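You operate a simulated robot arm through the tools that you are given. There is no shell and no other tool. Be economical: measure what you need, move in short steps, check, and stop when the job is done.

Carry out the task below with a simulated robot arm. There is one attempt and no reset: what you move stays moved.

TASK
Fetch the black-capped plug and set it on the black tape roll. Put the plug-in block labelled "speed" from the filter stand under the drain spout on the side bench before the controller and the plug-in block labelled "link" on the top of the low table. Open the door. The order is free. Set down upright: plug-in block.

Only the result counts: the job must be done as asked and must still hold three seconds after the hand-in. Knocking over, shifting, dropping, spilling or breaking anything else fails it.

THE ROBOT
A 7-joint arm with a two-finger parallel gripper on a trunk, on a base that drives. Base frame: it is fixed to the floor where the robot stands at the start and does not move with it; the origin is under the middle of the robot, x ahead of it, y to its left, z up; the surface under the hand at the start is at about z = 866. Readings come in mm, degrees, newtons and seconds.
Its first joint turns from -166.0 to 166.0 degrees. Places, roughly: black tape roll [500, -1250, 750]; door [-3700, -4100, 1000]; plug-in block [-3250, -2500, 750]; side bench before the controller (34x20 cm) [-3200, -1420, 800]; top of the low table [1000, -2800, 600]. Payload 4.4 kg.
The TCP is the grasp point between the finger pads, 23 mm short of the fingertips. In the tool frame z runs along the fingers and y along their closing line. The gripper opens to 94 mm. The fingers are 38 mm wide and 10 mm thick; the gripper's body (54 by 96 mm) begins 39 mm behind the TCP.
Orientation is that of the tool frame in the base frame, as a unit quaternion [w, x, y, z]. With the fingers straight down and closing along the base's y, the tool's x points along the base's -x, its y along +y and its z along -z.

THE INTERFACE
- The arm moves only by the tool jog_arm. Its argument "increments" is a list of rows, each an object of numbers (a shift or turn left out is 0, a gripper value left out holds the last): "dx", "dy", "dz": the shift along the tool's x, y, z in mm; "wx", "wy", "wz": the turn, a rotation vector about the tool's x, y, z in degrees; "jaw": the opening, from 0 (shut) to 1 (fully open). In form: [{"dx": .., "dy": .., "dz": .., "wx": .., "wy": .., "wz": .., "jaw": ..}, ...]. A call has 1 to 12 rows; each row shifts and turns the commanded pose from where the row before left it, along the tool's axes as they then stand. Rows are played at 5 a second. More than 50 mm and 8.6 degrees between two rows, or a gripper value outside its range, and nothing of the call is played. Where a pose cannot be reached the arm comes as near as it can. A force on the tool above 40 N (or 10 N above the force at the start of the call, whichever is more), or a blocked arm, ends the call early, and 0.2 s more pass. The fingers move at their own pace (about 108 mm/s each) and stop on an object; they squeeze with about 21 N. The grip force told is the motor's: it shows also when the fingers shut on nothing. Time passes only in rows, and 0.2 s behind the last, so rows that do not move let the fingers close. It gives the time, the measured TCP pose, the force on the tool (base axes), the opening and the grip force at its end, in the units of the frame above (readings bear some noise), with the torque about the TCP (base axes, N m) and any sound that the robot's microphone picked up.
- Cameras (640 x 400 px; columns grow to the right, rows downward): "scene" is now at [174.7, 194.2, 1465.3]; the picture's right is [-0.47, -0.88, 0.00], its down [-0.55, 0.29, -0.78] and it looks along [0.69, -0.37, -0.62] (base axes); focal length 272 px, centre (320, 200). "wrist" rides on the gripper at [86, 16, -74] in the tool frame; the picture's right is [-0.18, 0.98, 0.00], its down [-0.58, -0.11, -0.81] and it looks along [-0.79, -0.15, 0.59] (tool axes); focal length 243 px, centre (320, 200). There is no depth. A picture from a camera that has moved, and an enlarged one, comes with that camera's place and axes in the base frame and with its lens.
- snapshot(camera): a new picture of that camera. No time passes.
- roll_base(legs): drives the robot by 1 to 6 legs, each [ahead, left, turn to the left] in mm, mm and degrees, along the robot's own axes; the way and the turn of a leg run together, so that a leg with both is an arc; at most 1500 mm and 180 degrees a leg. The arm and the cameras ride along, it lands a little off, and it stops where it bumps. It gives what a move gives.
- turn_head(pan, tilt): turns the head with the scene camera to pan (to the left, within 120 degrees either way) and tilt (down, from -29 to 69), counted from straight ahead of the robot. It gives what a move gives.
- enlarge(camera, box): a new picture of the part [left, top, right, bottom] of that camera's present view, enlarged. No time passes.
- job_done(): hands the job in; it is judged then, once.

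Work in short steps. Places have to be worked out from the pictures, the camera data and where the tool is seen: move nearer, look again, correct. Check each grasp and each placing, and mend what went wrong. You have 165 turns and 112 pictures in all, those below and enlarged ones among them. Open the gripper and draw the arm clear of the work before you hand the job in, unless the task says otherwise.

The tools are called after ">>>" as a command line: name --argument value ..., lists and objects as JSON in quotes. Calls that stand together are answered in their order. jog_arm: Moves the arm, as the interface text tells. Its arguments: {"type":"object","properties":{"increments":{"type":"array","items":{"type":"object","properties":{"dx":{"type":"number"},"dy":{"type":"number"},"dz":{"type":"number"},"wx":{"type":"number"},"wy":{"type":"number"},"wz":{"type":"number"},"jaw":{"type":"number"}}}}},"required":["increments"]} The other tools are called the same way: roll_base (legs) drives the base; turn_head (pan, tilt) turns the head that bears the scene camera; snapshot (camera) takes a picture; enlarge (camera, box) takes an enlarged picture of a part of a camera's view; job_done () hands the job in.

At the start:

```text
time_s: 0.0
ee_pos: [628.7, 86.6, 1137.1]
tcp_rot: [0.0, 0.0, 1.0, 0.0]
ft_force: [0.3, 0.2, -0.3]
torque: [-0.01, 0.05, -0.02]
gripper_width: 94.0
gripper_force: 0.1
robot x, y, heading: [-6.0, -2.1, 0.0]
head pan, tilt: [-27.9, 38.3]
```

scene: 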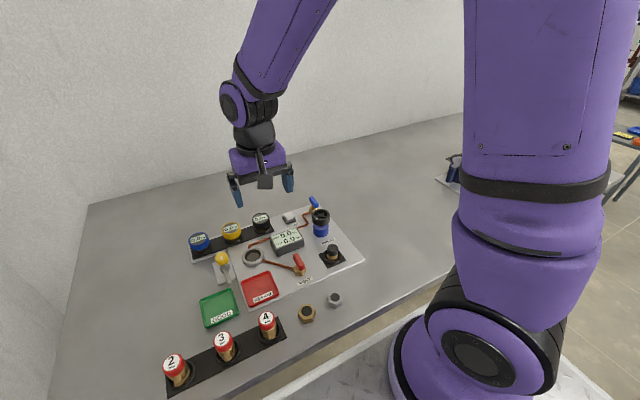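
wrist: 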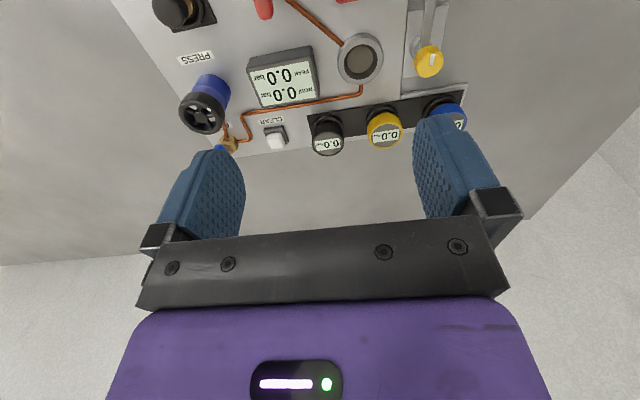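

The start pictures show a bench with a panel. I look around to the right toward the tape roll and the benches first.

>>> turn_head --pan -75 --tilt 30

>>> snapshot --camera "scene"

>>> turn_head --pan -118 --tilt 15

>>> snapshot --camera "scene"

```text
time_s: 1.1
ee_pos: [627.6, 87.3, 1136.8]
tcp_rot: [0.0, -0.001, 1.0, 0.001]
ft_force: [0.3, 0.0, 0.0]
torque: [0.02, -0.02, -0.03]
gripper_width: 94.1
gripper_force: 0.1
robot x, y, heading: [-2.0, 0.2, -0.3]
head pan, tilt: [-75.0, 30.0]
```

```text
109 pictures are left
camera scene: at [122.1, 147.2, 1478.1], right [-0.97, -0.26, 0.0], down [-0.13, 0.48, -0.87], along [0.22, -0.84, -0.5], focal length 272 px, centre (320, 200)
```

scene: 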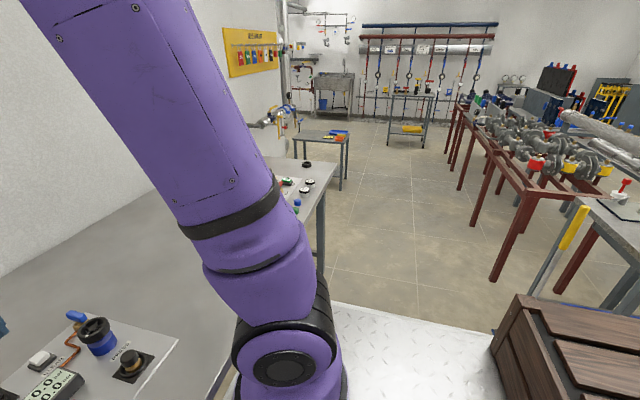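

```text
time_s: 2.2
ee_pos: [628.8, 87.7, 1137.2]
tcp_rot: [0.0, 0.0, 1.0, 0.0]
ft_force: [0.4, 0.4, 0.2]
torque: [0.01, 0.02, 0.03]
gripper_width: 93.8
gripper_force: 0.0
robot x, y, heading: [1.2, 2.8, 0.1]
head pan, tilt: [-118.0, 15.0]
```

```text
108 pictures are left
camera scene: at [54.8, 152.0, 1502.3], right [-0.88, 0.47, 0.0], down [0.12, 0.23, -0.97], along [-0.45, -0.85, -0.26], focal length 272 px, centre (320, 200)
```

scene: 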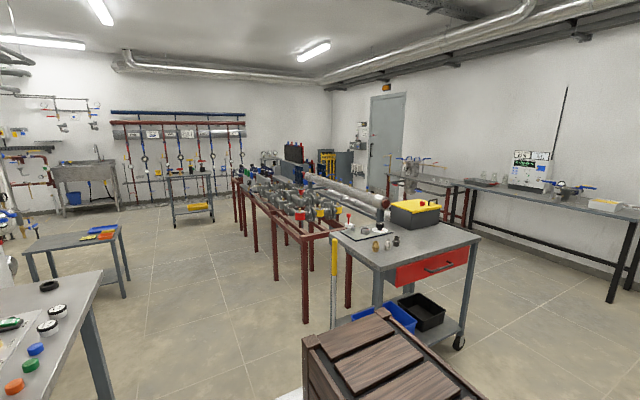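

I enlarge the near table with the tape roll, and the trolley with plugs.

>>> enlarge --camera "scene" --box '[0, 220, 160, 400]'

>>> enlarge --camera "scene" --box '[320, 80, 640, 280]'

```text
2.22 times, centred on (80, 310) of scene
camera zoom: at [54.8, 152.0, 1502.3], right [-0.88, 0.47, 0.0], down [0.12, 0.23, -0.97], along [-0.45, -0.85, -0.26], focal length 605 px, centre (853, -44)
```

zoom: 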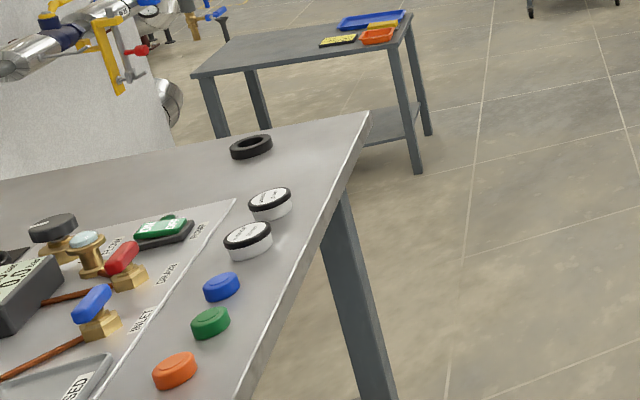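

```text
2.00 times, centred on (480, 180) of scene
camera zoom: at [54.8, 152.0, 1502.3], right [-0.88, 0.47, 0.0], down [0.12, 0.23, -0.97], along [-0.45, -0.85, -0.26], focal length 544 px, centre (0, 240)
```

zoom: 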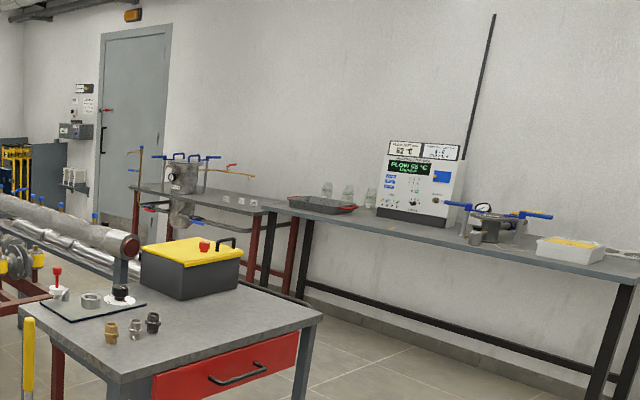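

The black-capped plug seems to stand on a mat on the trolley. I look down beside me to understand the base, crate and free floor.

>>> turn_head --pan -110 --tilt 60

>>> snapshot --camera "scene"

>>> turn_head --pan 110 --tilt 30

>>> snapshot --camera "scene"

```text
time_s: 3.4
ee_pos: [629.4, 86.9, 1136.9]
tcp_rot: [0.0, 0.0, 1.0, 0.0]
ft_force: [0.7, 0.5, -0.9]
torque: [-0.01, 0.01, 0.02]
gripper_width: 93.8
gripper_force: 0.2
robot x, y, heading: [0.8, 0.9, -0.2]
head pan, tilt: [-110.0, 60.0]
```

```text
105 pictures are left
camera scene: at [75.8, 171.8, 1436.0], right [-0.94, 0.34, 0.0], down [0.3, 0.81, -0.5], along [-0.17, -0.47, -0.87], focal length 272 px, centre (320, 200)
```

scene: 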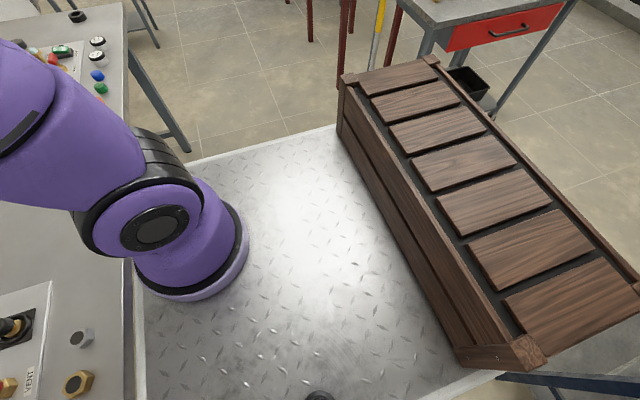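

```text
time_s: 6.5
ee_pos: [629.3, 88.0, 1135.6]
tcp_rot: [0.001, 0.0, 1.0, -0.001]
ft_force: [0.3, 0.1, -0.6]
torque: [-0.01, 0.02, 0.03]
gripper_width: 94.2
gripper_force: 0.0
robot x, y, heading: [1.4, 2.9, -0.1]
head pan, tilt: [110.0, 30.0]
```

```text
104 pictures are left
camera scene: at [67.7, 319.5, 1478.1], right [0.94, 0.34, 0.0], down [0.17, -0.47, -0.87], along [-0.3, 0.81, -0.5], focal length 272 px, centre (320, 200)
```

scene: 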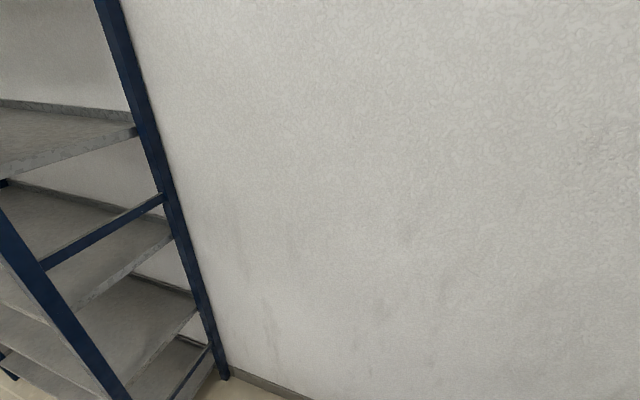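

I drive 100 mm right as a test: comparing the pictures tells whether the deck and crate ride with the robot.

>>> roll_base --legs '[[0, -100, 0]]'

>>> turn_head --pan -110 --tilt 60

>>> snapshot --camera "scene"

```text
time_s: 7.7
ee_pos: [629.0, -15.6, 1137.0]
tcp_rot: [0.0, 0.001, 1.0, 0.0]
ft_force: [-0.9, 0.7, 0.7]
torque: [0.01, 0.01, -0.02]
gripper_width: 94.1
gripper_force: 0.1
robot x, y, heading: [-2.4, -100.7, -0.3]
head pan, tilt: [110.0, 30.0]
```

```text
time_s: 10.8
ee_pos: [628.7, -15.1, 1136.1]
tcp_rot: [0.0, 0.0, 1.0, 0.0]
ft_force: [0.2, -0.9, -0.4]
torque: [-0.03, 0.0, 0.01]
gripper_width: 94.0
gripper_force: 0.0
robot x, y, heading: [-3.3, -102.8, -0.2]
head pan, tilt: [-110.0, 60.0]
```

```text
103 pictures are left
camera scene: at [76.1, 70.1, 1436.0], right [-0.94, 0.34, 0.0], down [0.3, 0.81, -0.5], along [-0.17, -0.47, -0.87], focal length 272 px, centre (320, 200)
```

scene: 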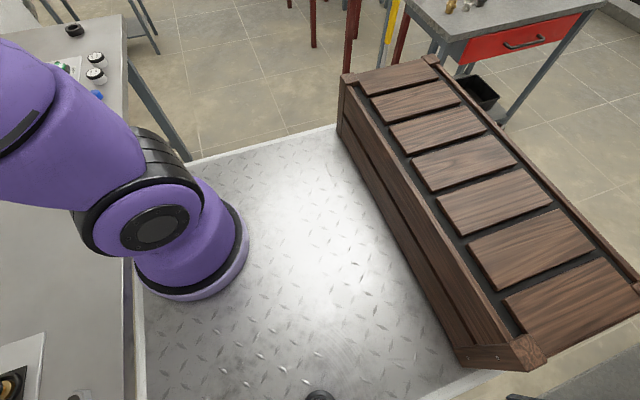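

The deck and crate belong to the robot. I raise the hand, back off from the bench and turn toward the trolley.

>>> jog_arm --increments '[{"dz": -50, "jaw": 1}, {"dz": -50}]'

>>> roll_base --legs '[[-300, 0, 0], [0, 0, -90]]'

>>> turn_head --pan -40 --tilt 30

>>> snapshot --camera "scene"

```text
time_s: 11.4
ee_pos: [627.9, -17.8, 1236.7]
tcp_rot: [0.0, 0.001, 1.0, 0.0]
ft_force: [1.8, 0.9, -0.4]
torque: [0.0, 0.02, -0.04]
gripper_width: 94.0
gripper_force: 0.1
robot x, y, heading: [2.4, -101.8, -0.6]
head pan, tilt: [-110.0, 60.0]
```

```text
time_s: 17.2
ee_pos: [-183.3, -724.2, 1236.8]
tcp_rot: [0.0, 0.689, 0.724, -0.001]
ft_force: [-1.0, 0.3, 0.8]
torque: [0.0, 0.03, -0.01]
gripper_width: 94.4
gripper_force: 0.0
robot x, y, heading: [-299.6, -101.1, -87.4]
head pan, tilt: [-110.0, 60.0]
```

```text
time_s: 18.6
ee_pos: [-184.4, -724.6, 1236.9]
tcp_rot: [0.0, 0.69, 0.724, -0.001]
ft_force: [0.4, 0.5, 0.3]
torque: [0.01, -0.02, 0.02]
gripper_width: 94.2
gripper_force: 0.0
robot x, y, heading: [-297.4, -101.5, -87.2]
head pan, tilt: [-40.0, 30.0]
```

```text
102 pictures are left
camera scene: at [-115.1, -262.3, 1478.0], right [-0.8, 0.61, 0.0], down [0.3, 0.4, -0.87], along [-0.52, -0.69, -0.5], focal length 272 px, centre (320, 200)
```

scene: 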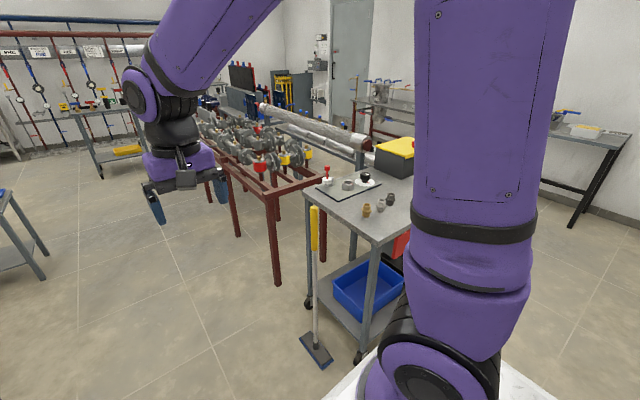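

Two views put the black-capped plug at about (-1065, -1130, 870). I drive to stand north of the trolley, facing it.

>>> roll_base --legs '[[0, 0, -2.6], [0, -755, 0]]'

>>> roll_base --legs '[[170, 0, 0]]'

>>> turn_head --pan -20 --tilt 45

>>> snapshot --camera "scene"

>>> snapshot --camera "wrist"

```text
time_s: 23.1
ee_pos: [-972.3, -729.5, 1237.5]
tcp_rot: [0.0, 0.707, 0.707, 0.0]
ft_force: [0.1, -0.3, 0.3]
torque: [-0.03, -0.04, 0.0]
gripper_width: 94.2
gripper_force: 0.0
robot x, y, heading: [-1053.1, -103.0, -90.1]
head pan, tilt: [-40.0, 30.0]
```

```text
time_s: 24.6
ee_pos: [-971.5, -902.7, 1236.2]
tcp_rot: [0.0, 0.707, 0.707, 0.0]
ft_force: [0.5, 0.7, 0.3]
torque: [0.04, 0.0, 0.02]
gripper_width: 94.0
gripper_force: 0.1
robot x, y, heading: [-1056.9, -277.6, -90.4]
head pan, tilt: [-40.0, 30.0]
```

```text
time_s: 25.4
ee_pos: [-971.0, -903.1, 1237.2]
tcp_rot: [0.0, 0.708, 0.707, 0.0]
ft_force: [0.2, -0.9, -0.2]
torque: [-0.03, -0.03, 0.03]
gripper_width: 94.1
gripper_force: 0.1
robot x, y, heading: [-1054.5, -273.8, -90.2]
head pan, tilt: [-20.0, 45.0]
```

```text
101 pictures are left
camera scene: at [-850.3, -452.2, 1455.5], right [-0.94, 0.34, 0.0], down [0.24, 0.66, -0.71], along [-0.24, -0.66, -0.71], focal length 272 px, centre (320, 200)
```

scene: 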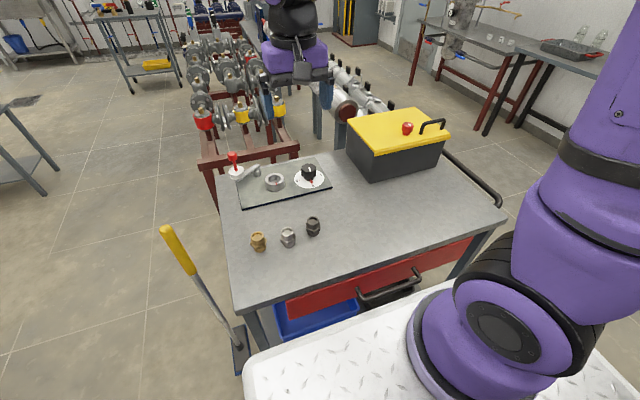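

```text
100 pictures are left
camera wrist: at [-955.9, -814.6, 1311.2], right [0.98, -0.19, 0.0], down [-0.11, -0.58, 0.81], along [-0.15, -0.79, -0.59], focal length 243 px, centre (320, 200)
```

wrist: 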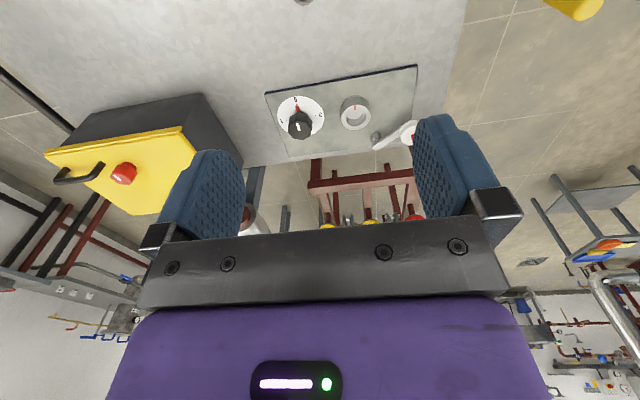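

The black thing on the plate is a rotary dial, not a plug. I enlarge the small fittings on the trolley.

>>> enlarge --camera "scene" --box '[210, 140, 350, 260]'

>>> turn_head --pan 45 --tilt 20

>>> snapshot --camera "scene"

```text
3.33 times, centred on (280, 200) of scene
camera zoom: at [-850.3, -452.2, 1455.5], right [-0.94, 0.34, 0.0], down [0.24, 0.66, -0.71], along [-0.24, -0.66, -0.71], focal length 907 px, centre (453, 200)
```

zoom: 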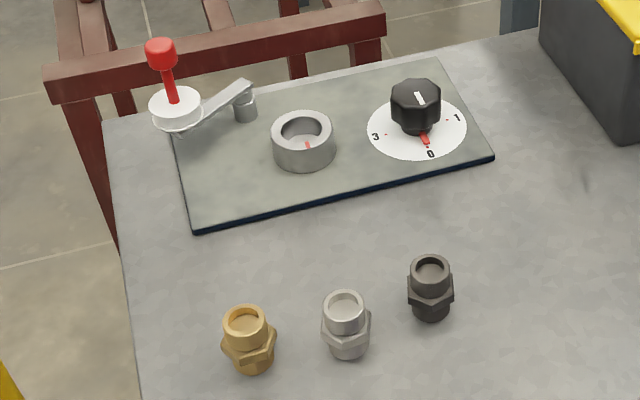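

```text
time_s: 26.8
ee_pos: [-971.1, -901.0, 1237.5]
tcp_rot: [0.0, 0.708, 0.707, 0.001]
ft_force: [0.2, -0.3, -1.0]
torque: [-0.01, 0.02, -0.03]
gripper_width: 94.2
gripper_force: 0.2
robot x, y, heading: [-1055.3, -270.6, -90.1]
head pan, tilt: [45.0, 20.0]
```

```text
98 pictures are left
camera scene: at [-756.6, -441.8, 1494.1], right [-0.71, -0.71, 0.0], down [-0.24, 0.24, -0.94], along [0.66, -0.67, -0.34], focal length 272 px, centre (320, 200)
```

scene: 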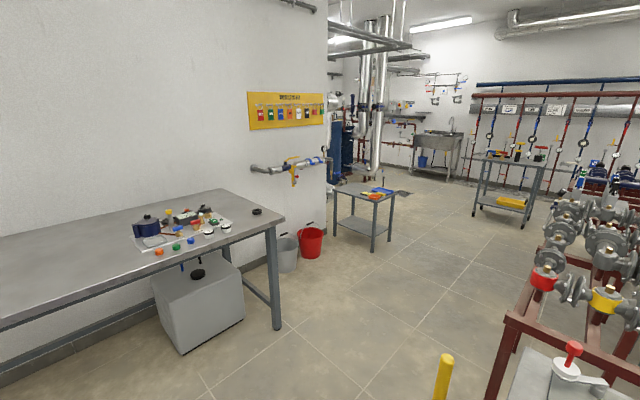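

These are couplings. I enlarge the far bench near the tape roll and the far trolley and low table.

>>> enlarge --camera "scene" --box '[120, 190, 280, 270]'

>>> enlarge --camera "scene" --box '[330, 130, 570, 230]'

```text
4.00 times, centred on (200, 230) of scene
camera zoom: at [-756.6, -441.8, 1494.1], right [-0.71, -0.71, 0.0], down [-0.24, 0.24, -0.94], along [0.66, -0.67, -0.34], focal length 1089 px, centre (800, 80)
```

zoom: 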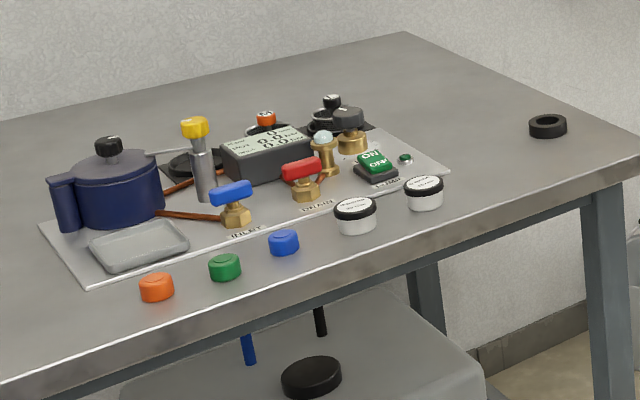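

```text
2.67 times, centred on (450, 180) of scene
camera zoom: at [-756.6, -441.8, 1494.1], right [-0.71, -0.71, 0.0], down [-0.24, 0.24, -0.94], along [0.66, -0.67, -0.34], focal length 726 px, centre (-27, 253)
```

zoom: 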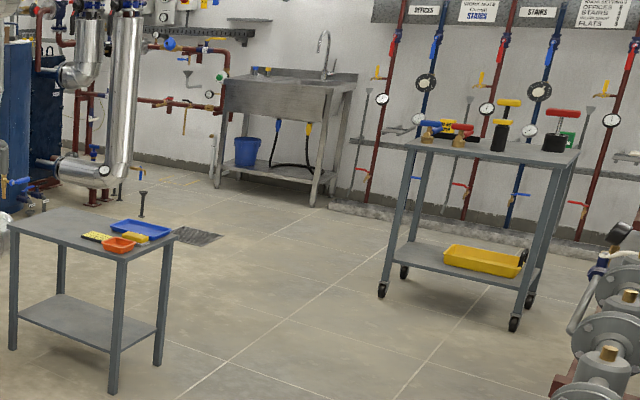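

Panel 2 on the start bench holds candidate plugs (chrome rings with orange and black tops, a brass one with black cap). I drive there, in front of it, to look closely.

>>> roll_base --legs '[[-180, 0, 0], [0, 0, 90], [870, 0, 0], [0, -800, 0]]'

>>> turn_head --pan -20 --tilt 40

>>> snapshot --camera "scene"

>>> snapshot --camera "wrist"

```text
time_s: 40.2
ee_pos: [445.4, -795.6, 1237.0]
tcp_rot: [0.0, -0.006, 1.0, 0.0]
ft_force: [-0.4, 0.2, -0.3]
torque: [-0.03, 0.01, 0.01]
gripper_width: 94.0
gripper_force: 0.0
robot x, y, heading: [-178.9, -888.2, 0.7]
head pan, tilt: [45.0, 20.0]
```

```text
time_s: 41.5
ee_pos: [445.8, -796.0, 1237.8]
tcp_rot: [-0.001, -0.007, 1.0, -0.001]
ft_force: [-0.3, -0.7, 0.5]
torque: [-0.01, -0.01, -0.02]
gripper_width: 93.9
gripper_force: 0.0
robot x, y, heading: [-182.1, -886.9, 0.7]
head pan, tilt: [-20.0, 40.0]
```

```text
95 pictures are left
camera scene: at [-4.5, -680.4, 1462.7], right [-0.33, -0.94, 0.0], down [-0.61, 0.21, -0.77], along [0.72, -0.25, -0.64], focal length 272 px, centre (320, 200)
```

scene: 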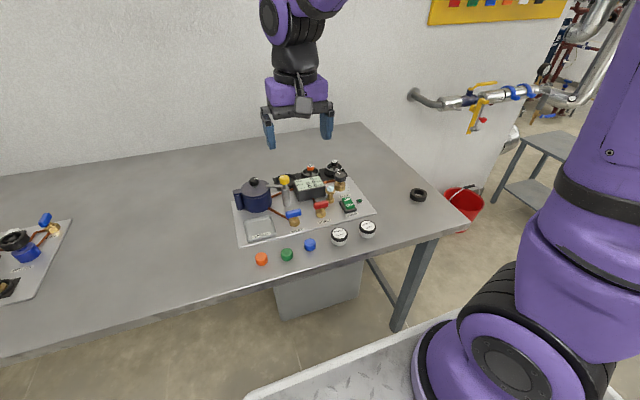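

```text
94 pictures are left
camera wrist: at [358.6, -778.7, 1311.2], right [0.17, 0.99, 0.0], down [0.58, -0.1, 0.81], along [0.79, -0.14, -0.59], focal length 243 px, centre (320, 200)
```

wrist: 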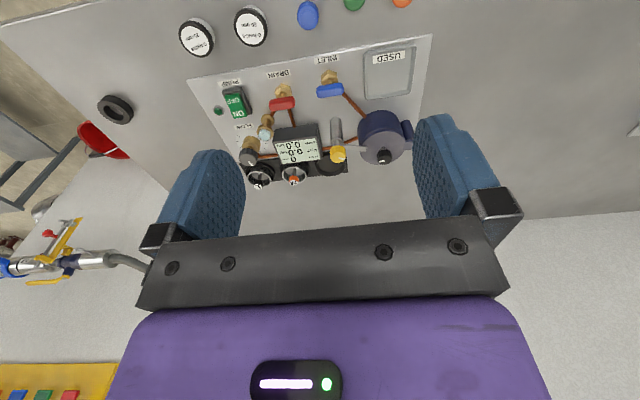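

>>> enlarge --camera "scene" --box '[230, 140, 390, 240]'

>>> enlarge --camera "wrist" --box '[180, 30, 440, 200]'

```text
4.00 times, centred on (310, 190) of scene
camera zoom: at [-4.5, -680.4, 1462.7], right [-0.33, -0.94, 0.0], down [-0.61, 0.21, -0.77], along [0.72, -0.25, -0.64], focal length 1089 px, centre (360, 240)
```

zoom: 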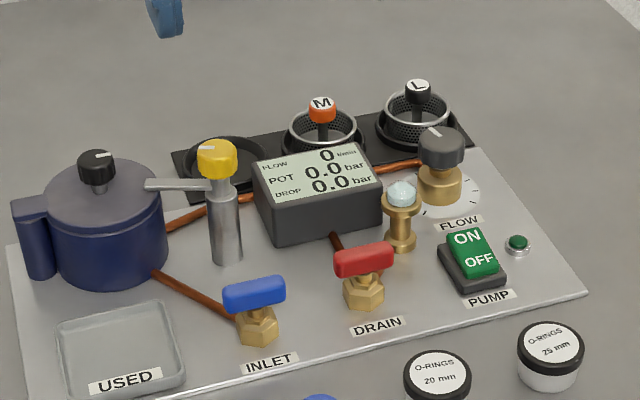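

```text
2.35 times, centred on (310, 115) of wrist
camera zoom: at [358.6, -778.7, 1311.2], right [0.17, 0.99, 0.0], down [0.58, -0.1, 0.81], along [0.79, -0.14, -0.59], focal length 571 px, centre (344, 400)
```

zoom: 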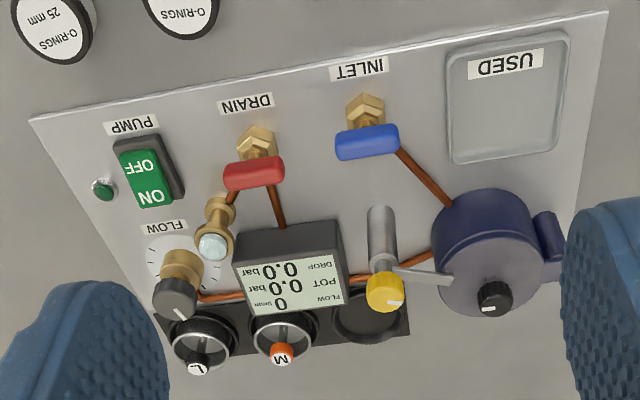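

Those are filter baskets. The start panel had three capped plugs (blue, yellow, black) on a strip; I drive back there and look closely.

>>> roll_base --legs '[[0, 880, -0.7]]'

>>> turn_head --pan -15 --tilt 45

>>> snapshot --camera "scene"

>>> enlarge --camera "scene" --box '[160, 160, 400, 310]'

```text
time_s: 46.2
ee_pos: [436.7, 78.7, 1237.9]
tcp_rot: [0.0, -0.006, 1.0, 0.001]
ft_force: [-0.2, 0.3, -0.1]
torque: [0.02, 0.03, -0.03]
gripper_width: 94.2
gripper_force: 0.1
robot x, y, heading: [-188.8, -15.0, 0.5]
head pan, tilt: [-20.0, 40.0]
```

```text
time_s: 46.8
ee_pos: [436.4, 77.1, 1237.0]
tcp_rot: [0.0, -0.005, 1.0, 0.0]
ft_force: [0.4, -0.1, -0.4]
torque: [0.0, -0.01, -0.01]
gripper_width: 94.2
gripper_force: 0.1
robot x, y, heading: [-191.2, -11.8, 0.7]
head pan, tilt: [-15.0, 45.0]
```

```text
91 pictures are left
camera scene: at [-15.2, 202.3, 1455.5], right [-0.25, -0.97, 0.0], down [-0.68, 0.18, -0.71], along [0.69, -0.18, -0.71], focal length 272 px, centre (320, 200)
```

scene: 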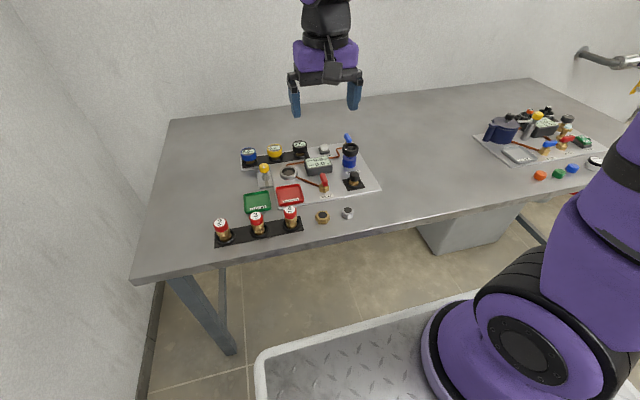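

```text
2.67 times, centred on (280, 235) of scene
camera zoom: at [-15.2, 202.3, 1455.5], right [-0.25, -0.97, 0.0], down [-0.68, 0.18, -0.71], along [0.69, -0.18, -0.71], focal length 726 px, centre (427, 107)
```

zoom: 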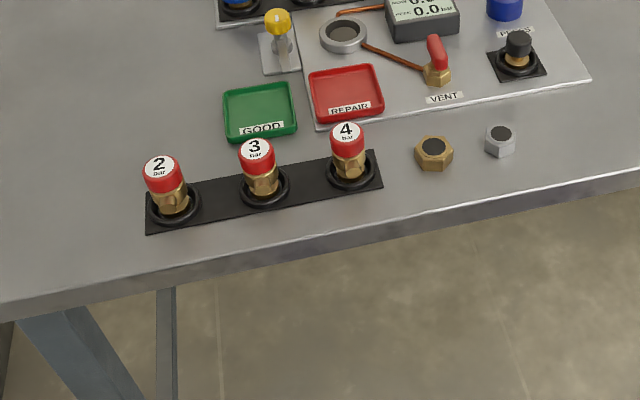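

>>> enlarge --camera "scene" --box '[235, 130, 395, 230]'

```text
4.00 times, centred on (315, 180) of scene
camera zoom: at [-15.2, 202.3, 1455.5], right [-0.25, -0.97, 0.0], down [-0.68, 0.18, -0.71], along [0.69, -0.18, -0.71], focal length 1089 px, centre (340, 280)
```

zoom: 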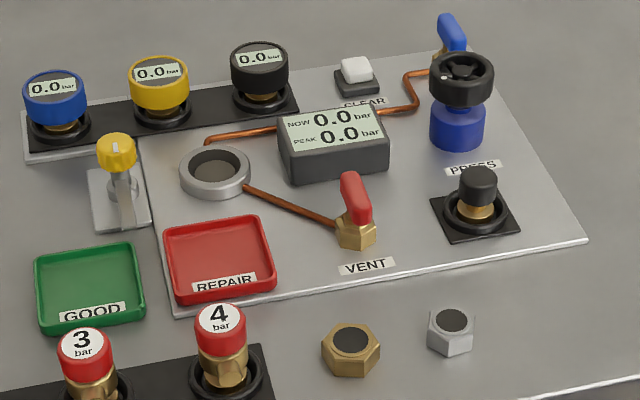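

The black-capped brass plug sits in a holder on this panel at about (590, -65, 910). I drive ahead 130 mm and bring the hand above it at a safe height.

>>> roll_base --legs '[[130, 0, -0.6]]'

>>> jog_arm --increments '[{"dy": -50}, {"dy": -50}, {"dy": -43, "dx": -20}, {"dz": 50}, {"dz": 50}, {"dz": 50}]'

>>> snapshot --camera "wrist"

>>> snapshot --camera "scene"

```text
time_s: 48.1
ee_pos: [568.4, 71.7, 1237.1]
tcp_rot: [0.0, 0.001, 1.0, 0.0]
ft_force: [0.6, 0.1, 0.4]
torque: [-0.01, 0.0, -0.01]
gripper_width: 94.2
gripper_force: 0.1
robot x, y, heading: [-60.1, -12.0, -0.1]
head pan, tilt: [-15.0, 45.0]
```

```text
time_s: 49.5
ee_pos: [588.0, -73.2, 1089.3]
tcp_rot: [0.001, 0.001, 1.0, 0.0]
ft_force: [0.0, -0.3, 0.5]
torque: [-0.01, -0.02, -0.02]
gripper_width: 94.1
gripper_force: 0.0
robot x, y, heading: [-59.9, -9.9, -0.1]
head pan, tilt: [-15.0, 45.0]
```

```text
88 pictures are left
camera wrist: at [500.7, -54.3, 1162.4], right [0.19, 0.98, 0.0], down [0.58, -0.11, 0.81], along [0.79, -0.15, -0.59], focal length 243 px, centre (320, 200)
```

wrist: 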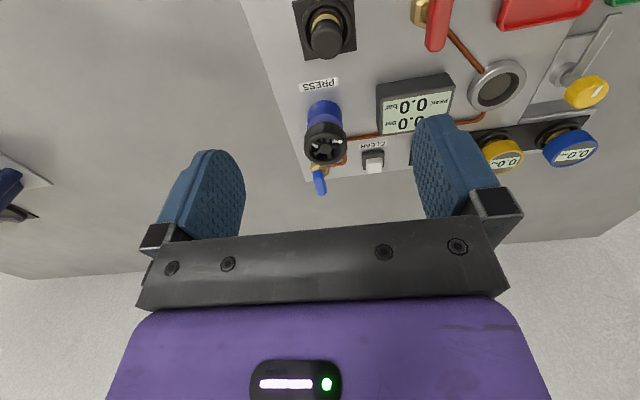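

```text
87 pictures are left
camera scene: at [117.7, 200.8, 1455.6], right [-0.26, -0.97, 0.0], down [-0.68, 0.18, -0.71], along [0.68, -0.18, -0.71], focal length 272 px, centre (320, 200)
```

scene: 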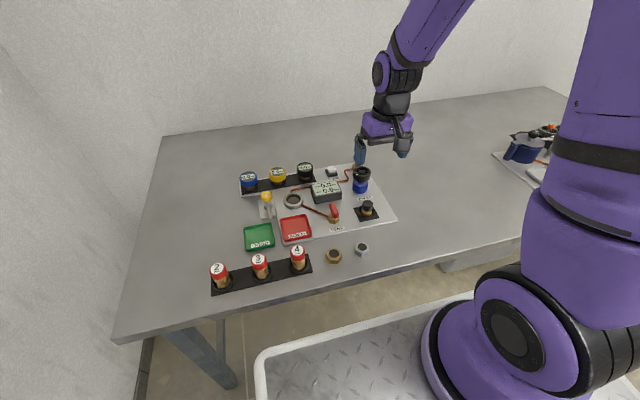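

The cap top is at about (592, -64, 910). I center the hand and go down to just above it with a narrower opening.

>>> jog_arm --increments '[{"dy": 9, "dx": -4, "jaw": 0.65}, {"dz": 50}, {"dz": 50}, {"dz": 39}]'

>>> snapshot --camera "wrist"

>>> enlarge --camera "scene" --box '[300, 120, 440, 240]'

```text
time_s: 50.5
ee_pos: [593.2, -60.5, 948.6]
tcp_rot: [0.0, 0.001, 1.0, 0.001]
ft_force: [0.0, 0.2, 0.3]
torque: [0.02, -0.02, -0.01]
gripper_width: 61.2
gripper_force: 0.1
robot x, y, heading: [-59.3, -11.4, -0.2]
head pan, tilt: [-15.0, 45.0]
```

```text
86 pictures are left
camera wrist: at [505.8, -43.1, 1022.6], right [0.19, 0.98, 0.0], down [0.58, -0.11, 0.81], along [0.79, -0.15, -0.59], focal length 243 px, centre (320, 200)
```

wrist: 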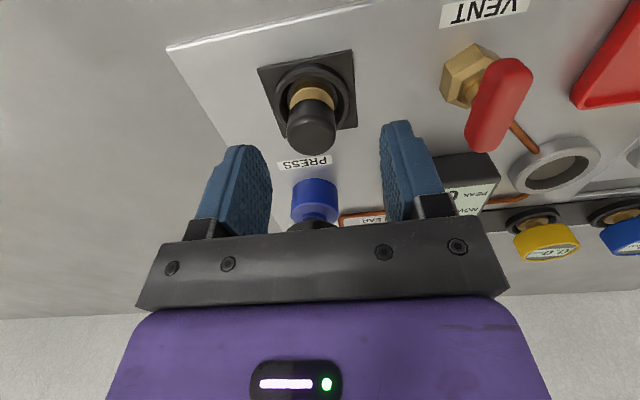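

```text
3.33 times, centred on (370, 180) of scene
camera zoom: at [117.7, 200.8, 1455.5], right [-0.26, -0.97, 0.0], down [-0.68, 0.18, -0.71], along [0.68, -0.18, -0.71], focal length 907 px, centre (153, 267)
```

zoom: 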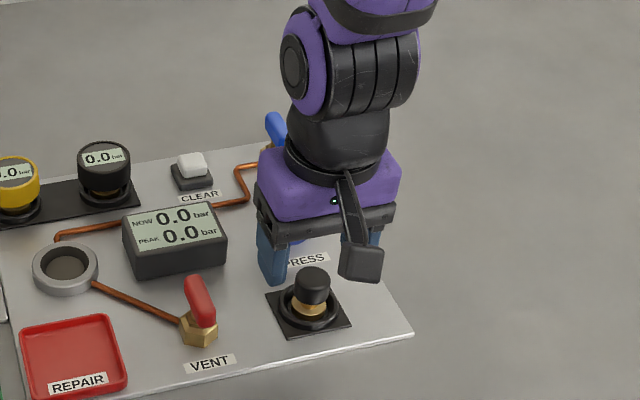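

The plug is at (592, -64.5), just 4 mm off in y. I correct, descend to z 905 and close.

>>> jog_arm --increments '[{"dy": -4}, {"dz": 25}, {"dz": 18}, {"jaw": 0.0}, {}, {}, {}]'

>>> snapshot --camera "wrist"

```text
time_s: 52.1
ee_pos: [594.0, -66.3, 906.4]
tcp_rot: [0.0, 0.001, 1.0, 0.0]
ft_force: [-0.9, -0.1, 0.2]
torque: [0.02, -0.03, 0.04]
gripper_width: 28.8
gripper_force: 20.9
robot x, y, heading: [-58.5, -11.7, 0.0]
head pan, tilt: [-15.0, 45.0]
```

```text
84 pictures are left
camera wrist: at [506.0, -47.9, 980.3], right [0.19, 0.98, 0.0], down [0.58, -0.11, 0.81], along [0.79, -0.15, -0.59], focal length 243 px, centre (320, 200)
```

wrist: 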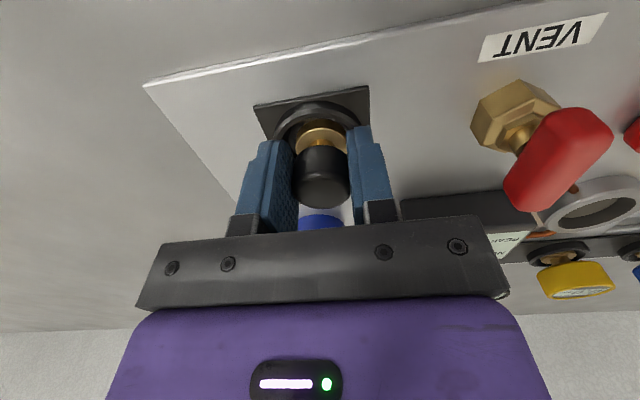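

Gripped at 28.8 mm. I lift straight up and check the hold.

>>> jog_arm --increments '[{"dz": -10}, {"dz": -15}, {"dz": -25}, {"dz": -50}, {"dz": -50}, {"dz": -50}]'

>>> enlarge --camera "scene" --box '[300, 60, 460, 240]'

```text
time_s: 53.5
ee_pos: [592.3, -66.8, 1104.7]
tcp_rot: [0.0, 0.001, 1.0, 0.0]
ft_force: [0.7, -0.3, -1.6]
torque: [0.01, 0.05, -0.05]
gripper_width: 28.5
gripper_force: 21.1
robot x, y, heading: [-62.2, -10.2, 0.1]
head pan, tilt: [-15.0, 45.0]
```

```text
2.22 times, centred on (380, 150) of scene
camera zoom: at [119.2, 200.8, 1455.4], right [-0.26, -0.97, 0.0], down [-0.68, 0.18, -0.71], along [0.68, -0.18, -0.71], focal length 605 px, centre (187, 311)
```

zoom: 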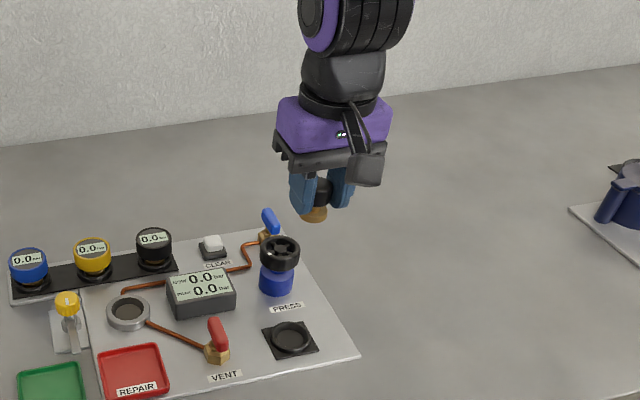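

Held. Now I drive right along the bench to the tape roll.

>>> roll_base --legs '[[0, -1160, 0]]'

>>> snapshot --camera "wrist"

>>> enlarge --camera "scene" --box '[300, 60, 460, 240]'

```text
time_s: 59.3
ee_pos: [590.8, -1207.8, 1104.6]
tcp_rot: [0.0, 0.0, 1.0, 0.0]
ft_force: [-0.8, -0.6, -0.4]
torque: [0.02, 0.02, 0.0]
gripper_width: 28.8
gripper_force: 19.8
robot x, y, heading: [-58.5, -1153.5, 0.3]
head pan, tilt: [-15.0, 45.0]
```

```text
82 pictures are left
camera wrist: at [503.6, -1189.3, 1179.5], right [0.18, 0.98, 0.0], down [0.58, -0.11, 0.81], along [0.79, -0.15, -0.59], focal length 243 px, centre (320, 200)
```

wrist: 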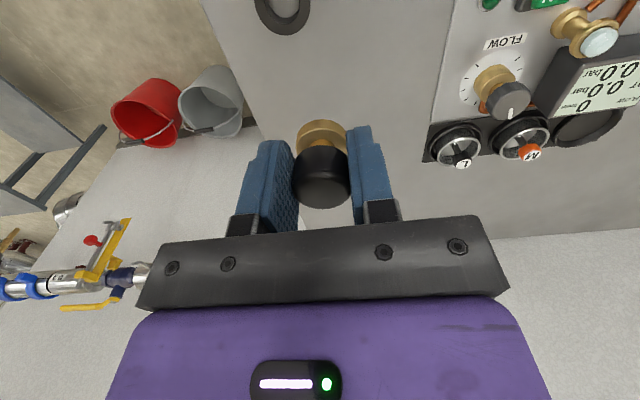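

```text
2.22 times, centred on (380, 150) of scene
camera zoom: at [117.3, -939.7, 1455.5], right [-0.26, -0.97, 0.0], down [-0.68, 0.18, -0.71], along [0.68, -0.18, -0.71], focal length 605 px, centre (187, 311)
```

zoom: 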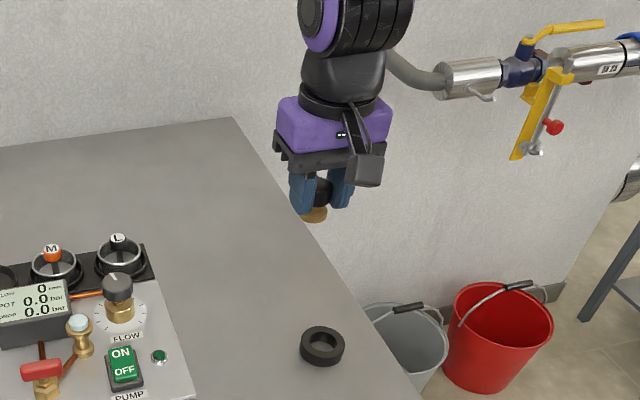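

I enlarge the tape roll to measure ring and hole against the plug.

>>> enlarge --camera "scene" --box '[360, 190, 408, 220]'

>>> enlarge --camera "wrist" --box '[220, 0, 420, 220]'

```text
13.33 times, centred on (384, 205) of scene
camera zoom: at [117.3, -939.7, 1455.5], right [-0.26, -0.97, 0.0], down [-0.68, 0.18, -0.71], along [0.68, -0.18, -0.71], focal length 3629 px, centre (-533, 133)
```

zoom: 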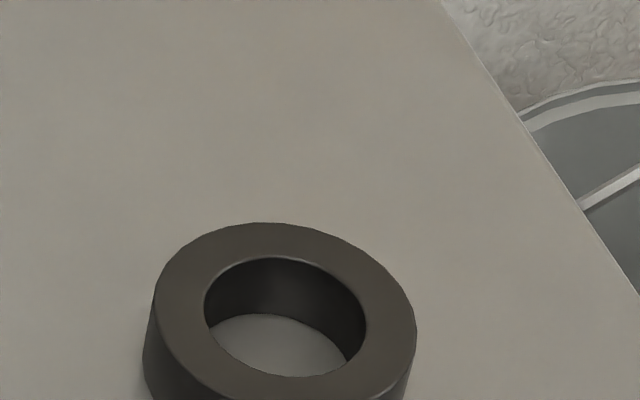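

```text
1.82 times, centred on (320, 110) of wrist
camera zoom: at [503.6, -1189.3, 1179.5], right [0.18, 0.98, 0.0], down [0.58, -0.11, 0.81], along [0.79, -0.15, -0.59], focal length 441 px, centre (320, 364)
```

zoom: 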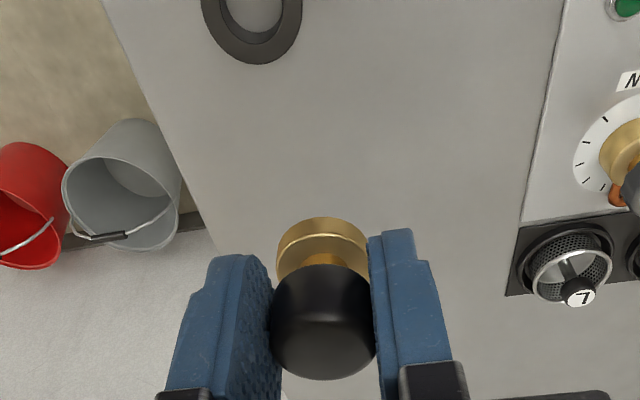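

Ring is about 55 mm outer, hole 34 mm; I check the plug's underside shape in the scene view.

>>> enlarge --camera "scene" --box '[364, 128, 404, 168]'

```text
10.00 times, centred on (384, 148) of scene
camera zoom: at [117.3, -939.7, 1455.5], right [-0.26, -0.97, 0.0], down [-0.68, 0.18, -0.71], along [0.68, -0.18, -0.71], focal length 2722 px, centre (-320, 720)
```

zoom: 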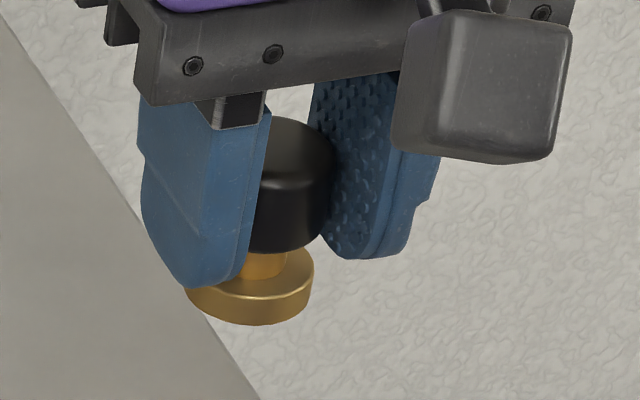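

The plug has a flat 30 mm flange, so I'll stand it on the ring's near half (center about 17 mm off the hole center) so it truly rests on the roll. I move above it and down to about 25 mm clearance.

>>> jog_arm --increments '[{"dx": 33, "dy": -33}, {"dz": 50}, {"dz": 50}, {"dz": 50}, {"dz": 10}]'

>>> snapshot --camera "wrist"

>>> enlarge --camera "scene" --box '[340, 150, 430, 230]'

```text
time_s: 60.5
ee_pos: [558.3, -1241.4, 942.9]
tcp_rot: [0.001, 0.0, 1.0, 0.0]
ft_force: [-0.3, 0.0, -0.2]
torque: [0.02, 0.0, -0.02]
gripper_width: 28.8
gripper_force: 20.9
robot x, y, heading: [-61.3, -1151.0, 0.1]
head pan, tilt: [-15.0, 45.0]
```

```text
77 pictures are left
camera wrist: at [470.3, -1222.7, 1017.8], right [0.18, 0.98, 0.0], down [0.58, -0.11, 0.81], along [0.79, -0.15, -0.59], focal length 243 px, centre (320, 200)
```

wrist: 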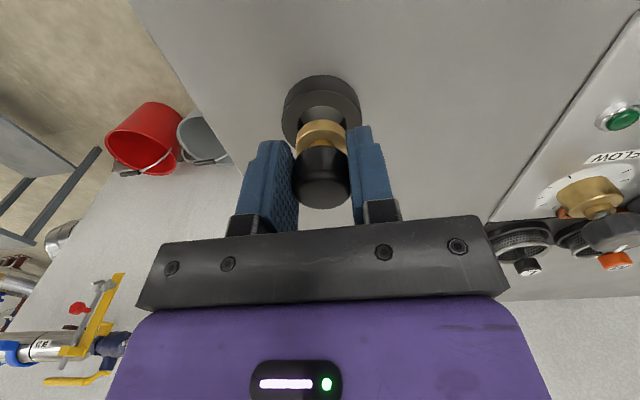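

```text
5.00 times, centred on (385, 190) of scene
camera zoom: at [116.9, -939.6, 1455.5], right [-0.26, -0.97, 0.0], down [-0.68, 0.18, -0.71], along [0.68, -0.18, -0.71], focal length 1361 px, centre (-5, 250)
```

zoom: 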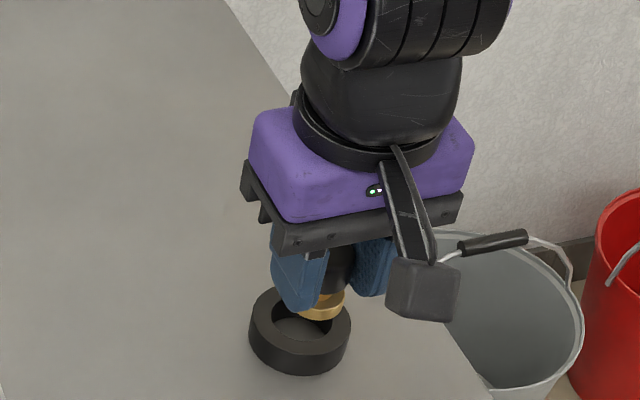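

The plug is roughly over the near rim; I shift 3 mm more toward me and descend gently, watching force.

>>> jog_arm --increments '[{"dx": 3, "dz": 10}, {"dz": 8}, {"dz": 3}, {"dz": 3}]'

>>> enlarge --camera "wrist" --box '[220, 50, 420, 220]'

>>> enlarge --camera "scene" --box '[364, 190, 414, 230]'

```text
time_s: 61.5
ee_pos: [553.7, -1240.9, 920.6]
tcp_rot: [0.0, 0.0, 1.0, -0.001]
ft_force: [-0.5, 0.3, -1.3]
torque: [0.02, 0.01, 0.0]
gripper_width: 28.7
gripper_force: 20.9
robot x, y, heading: [-60.2, -1151.1, 0.2]
head pan, tilt: [-15.0, 45.0]
```

```text
2.35 times, centred on (320, 135) of wrist
camera zoom: at [467.4, -1223.2, 994.9], right [0.18, 0.98, 0.0], down [0.58, -0.11, 0.81], along [0.79, -0.15, -0.59], focal length 571 px, centre (320, 353)
```

zoom: 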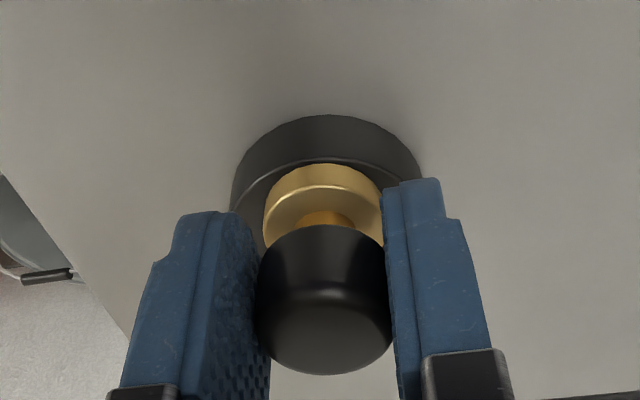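

```text
10.00 times, centred on (389, 210) of scene
camera zoom: at [117.3, -939.7, 1455.5], right [-0.26, -0.97, 0.0], down [-0.68, 0.18, -0.71], along [0.68, -0.18, -0.71], focal length 2722 px, centre (-370, 100)
```

zoom: 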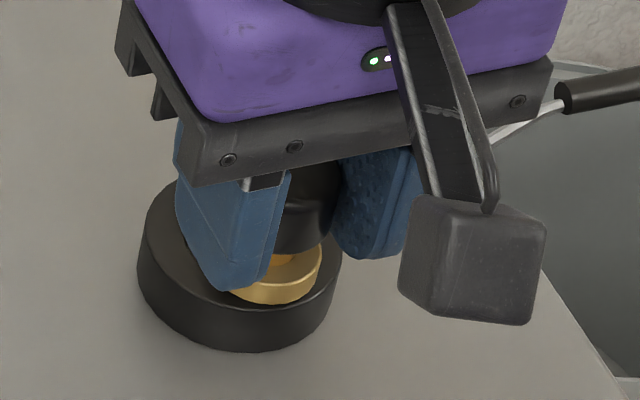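

From both views the plug center is about 22 mm toward me from the ring center; I move it 4 mm ahead and lower in small steps to contact.

>>> jog_arm --increments '[{"dx": -4}, {"dz": 4}, {"dz": 3}, {"dz": 2}]'

>>> enlarge --camera "scene" --box '[364, 190, 414, 230]'

```text
time_s: 62.5
ee_pos: [559.1, -1240.6, 913.3]
tcp_rot: [0.0, 0.0, 1.0, 0.0]
ft_force: [0.2, 0.1, 16.9]
torque: [-0.01, -0.12, -0.04]
gripper_width: 28.9
gripper_force: 20.7
robot x, y, heading: [-59.5, -1152.4, -0.1]
head pan, tilt: [-15.0, 45.0]
```

```text
10.00 times, centred on (389, 210) of scene
camera zoom: at [116.8, -939.6, 1455.5], right [-0.26, -0.97, 0.0], down [-0.68, 0.18, -0.71], along [0.68, -0.18, -0.71], focal length 2722 px, centre (-370, 100)
```

zoom: 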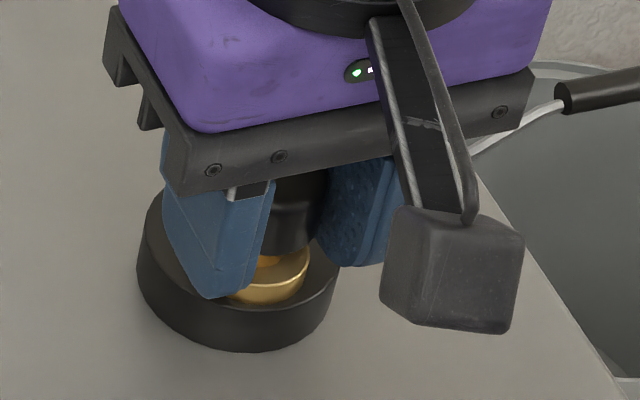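

Contact at 17 N, plug offset about 17 mm from center as wanted. I relieve 1 mm and open partly, then check.

>>> jog_arm --increments '[{"dz": -1}, {"jaw": 0.36}, {"jaw": 0.42}, {"jaw": 0.55}, {}]'

>>> enlarge --camera "wrist" --box '[220, 50, 420, 220]'

>>> jog_arm --increments '[{"dz": -15}, {"dz": -30}, {"dz": -50}, {"dz": -50, "jaw": 1}, {"dz": -50}]'

>>> enlarge --camera "scene" --box '[354, 180, 424, 230]'

```text
time_s: 63.7
ee_pos: [558.9, -1240.2, 912.5]
tcp_rot: [0.0, 0.001, 1.0, 0.001]
ft_force: [-0.7, 0.7, -0.9]
torque: [-0.04, 0.05, 0.01]
gripper_width: 51.7
gripper_force: 0.0
robot x, y, heading: [-59.1, -1151.8, -0.3]
head pan, tilt: [-15.0, 45.0]
```

```text
2.35 times, centred on (320, 135) of wrist
camera zoom: at [471.4, -1222.5, 987.3], right [0.18, 0.98, 0.0], down [0.58, -0.11, 0.81], along [0.79, -0.15, -0.59], focal length 571 px, centre (320, 353)
```

zoom: 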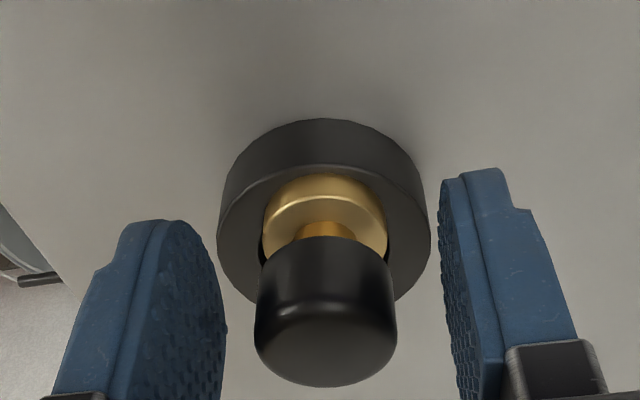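

```text
time_s: 64.9
ee_pos: [557.4, -1237.5, 1107.9]
tcp_rot: [-0.001, 0.0, 1.0, 0.0]
ft_force: [-0.1, -0.3, -0.3]
torque: [0.0, 0.03, -0.01]
gripper_width: 94.2
gripper_force: 0.1
robot x, y, heading: [-59.9, -1155.2, 0.0]
head pan, tilt: [-15.0, 45.0]
```

```text
8.00 times, centred on (389, 205) of scene
camera zoom: at [118.1, -939.7, 1455.4], right [-0.26, -0.97, 0.0], down [-0.68, 0.18, -0.71], along [0.68, -0.18, -0.71], focal length 2177 px, centre (-232, 160)
```

zoom: 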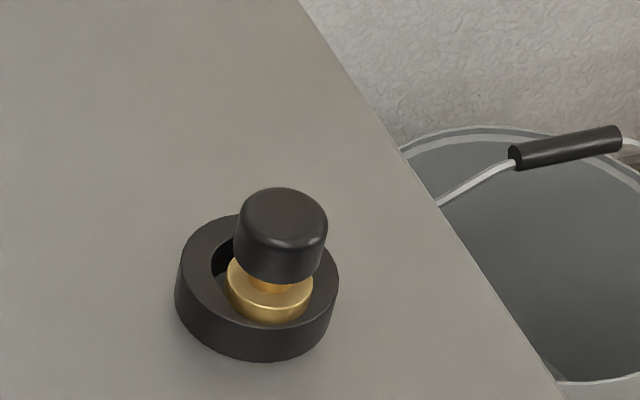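

The plug stands upright on the roll. Next the blocks: I drive back north of the trolley, turn west, and look.

>>> roll_base --legs '[[0, 950, 0], [-290, 0, 0], [0, 0, -180], [1000, 0, 0]]'

>>> turn_head --pan 30 --tilt 20

>>> snapshot --camera "scene"

```text
time_s: 83.6
ee_pos: [-1961.0, -90.6, 1108.1]
tcp_rot: [0.0, 1.0, -0.011, 0.0]
ft_force: [0.5, -0.2, 0.4]
torque: [0.01, -0.02, 0.01]
gripper_width: 93.8
gripper_force: 0.0
robot x, y, heading: [-1343.1, -188.7, 178.9]
head pan, tilt: [-15.0, 45.0]
```

```text
time_s: 84.7
ee_pos: [-1960.1, -91.1, 1107.6]
tcp_rot: [0.0, 1.0, -0.01, 0.0]
ft_force: [-0.1, -0.5, 0.9]
torque: [0.0, -0.01, 0.01]
gripper_width: 93.9
gripper_force: 0.0
robot x, y, heading: [-1345.1, -190.0, 178.7]
head pan, tilt: [30.0, 20.0]
```

```text
70 pictures are left
camera scene: at [-1533.9, -465.9, 1494.1], right [-0.48, 0.88, 0.0], down [0.3, 0.16, -0.94], along [-0.82, -0.45, -0.34], focal length 272 px, centre (320, 200)
```

scene: 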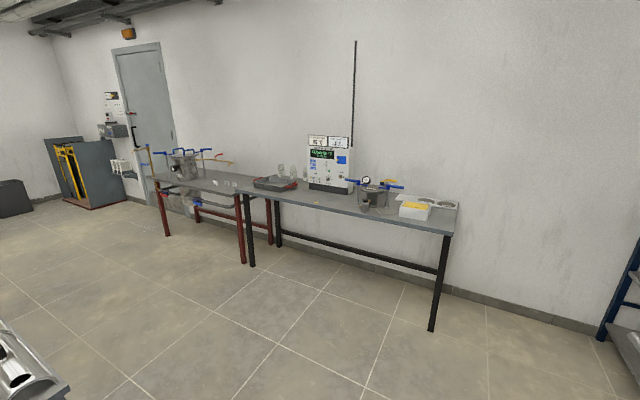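

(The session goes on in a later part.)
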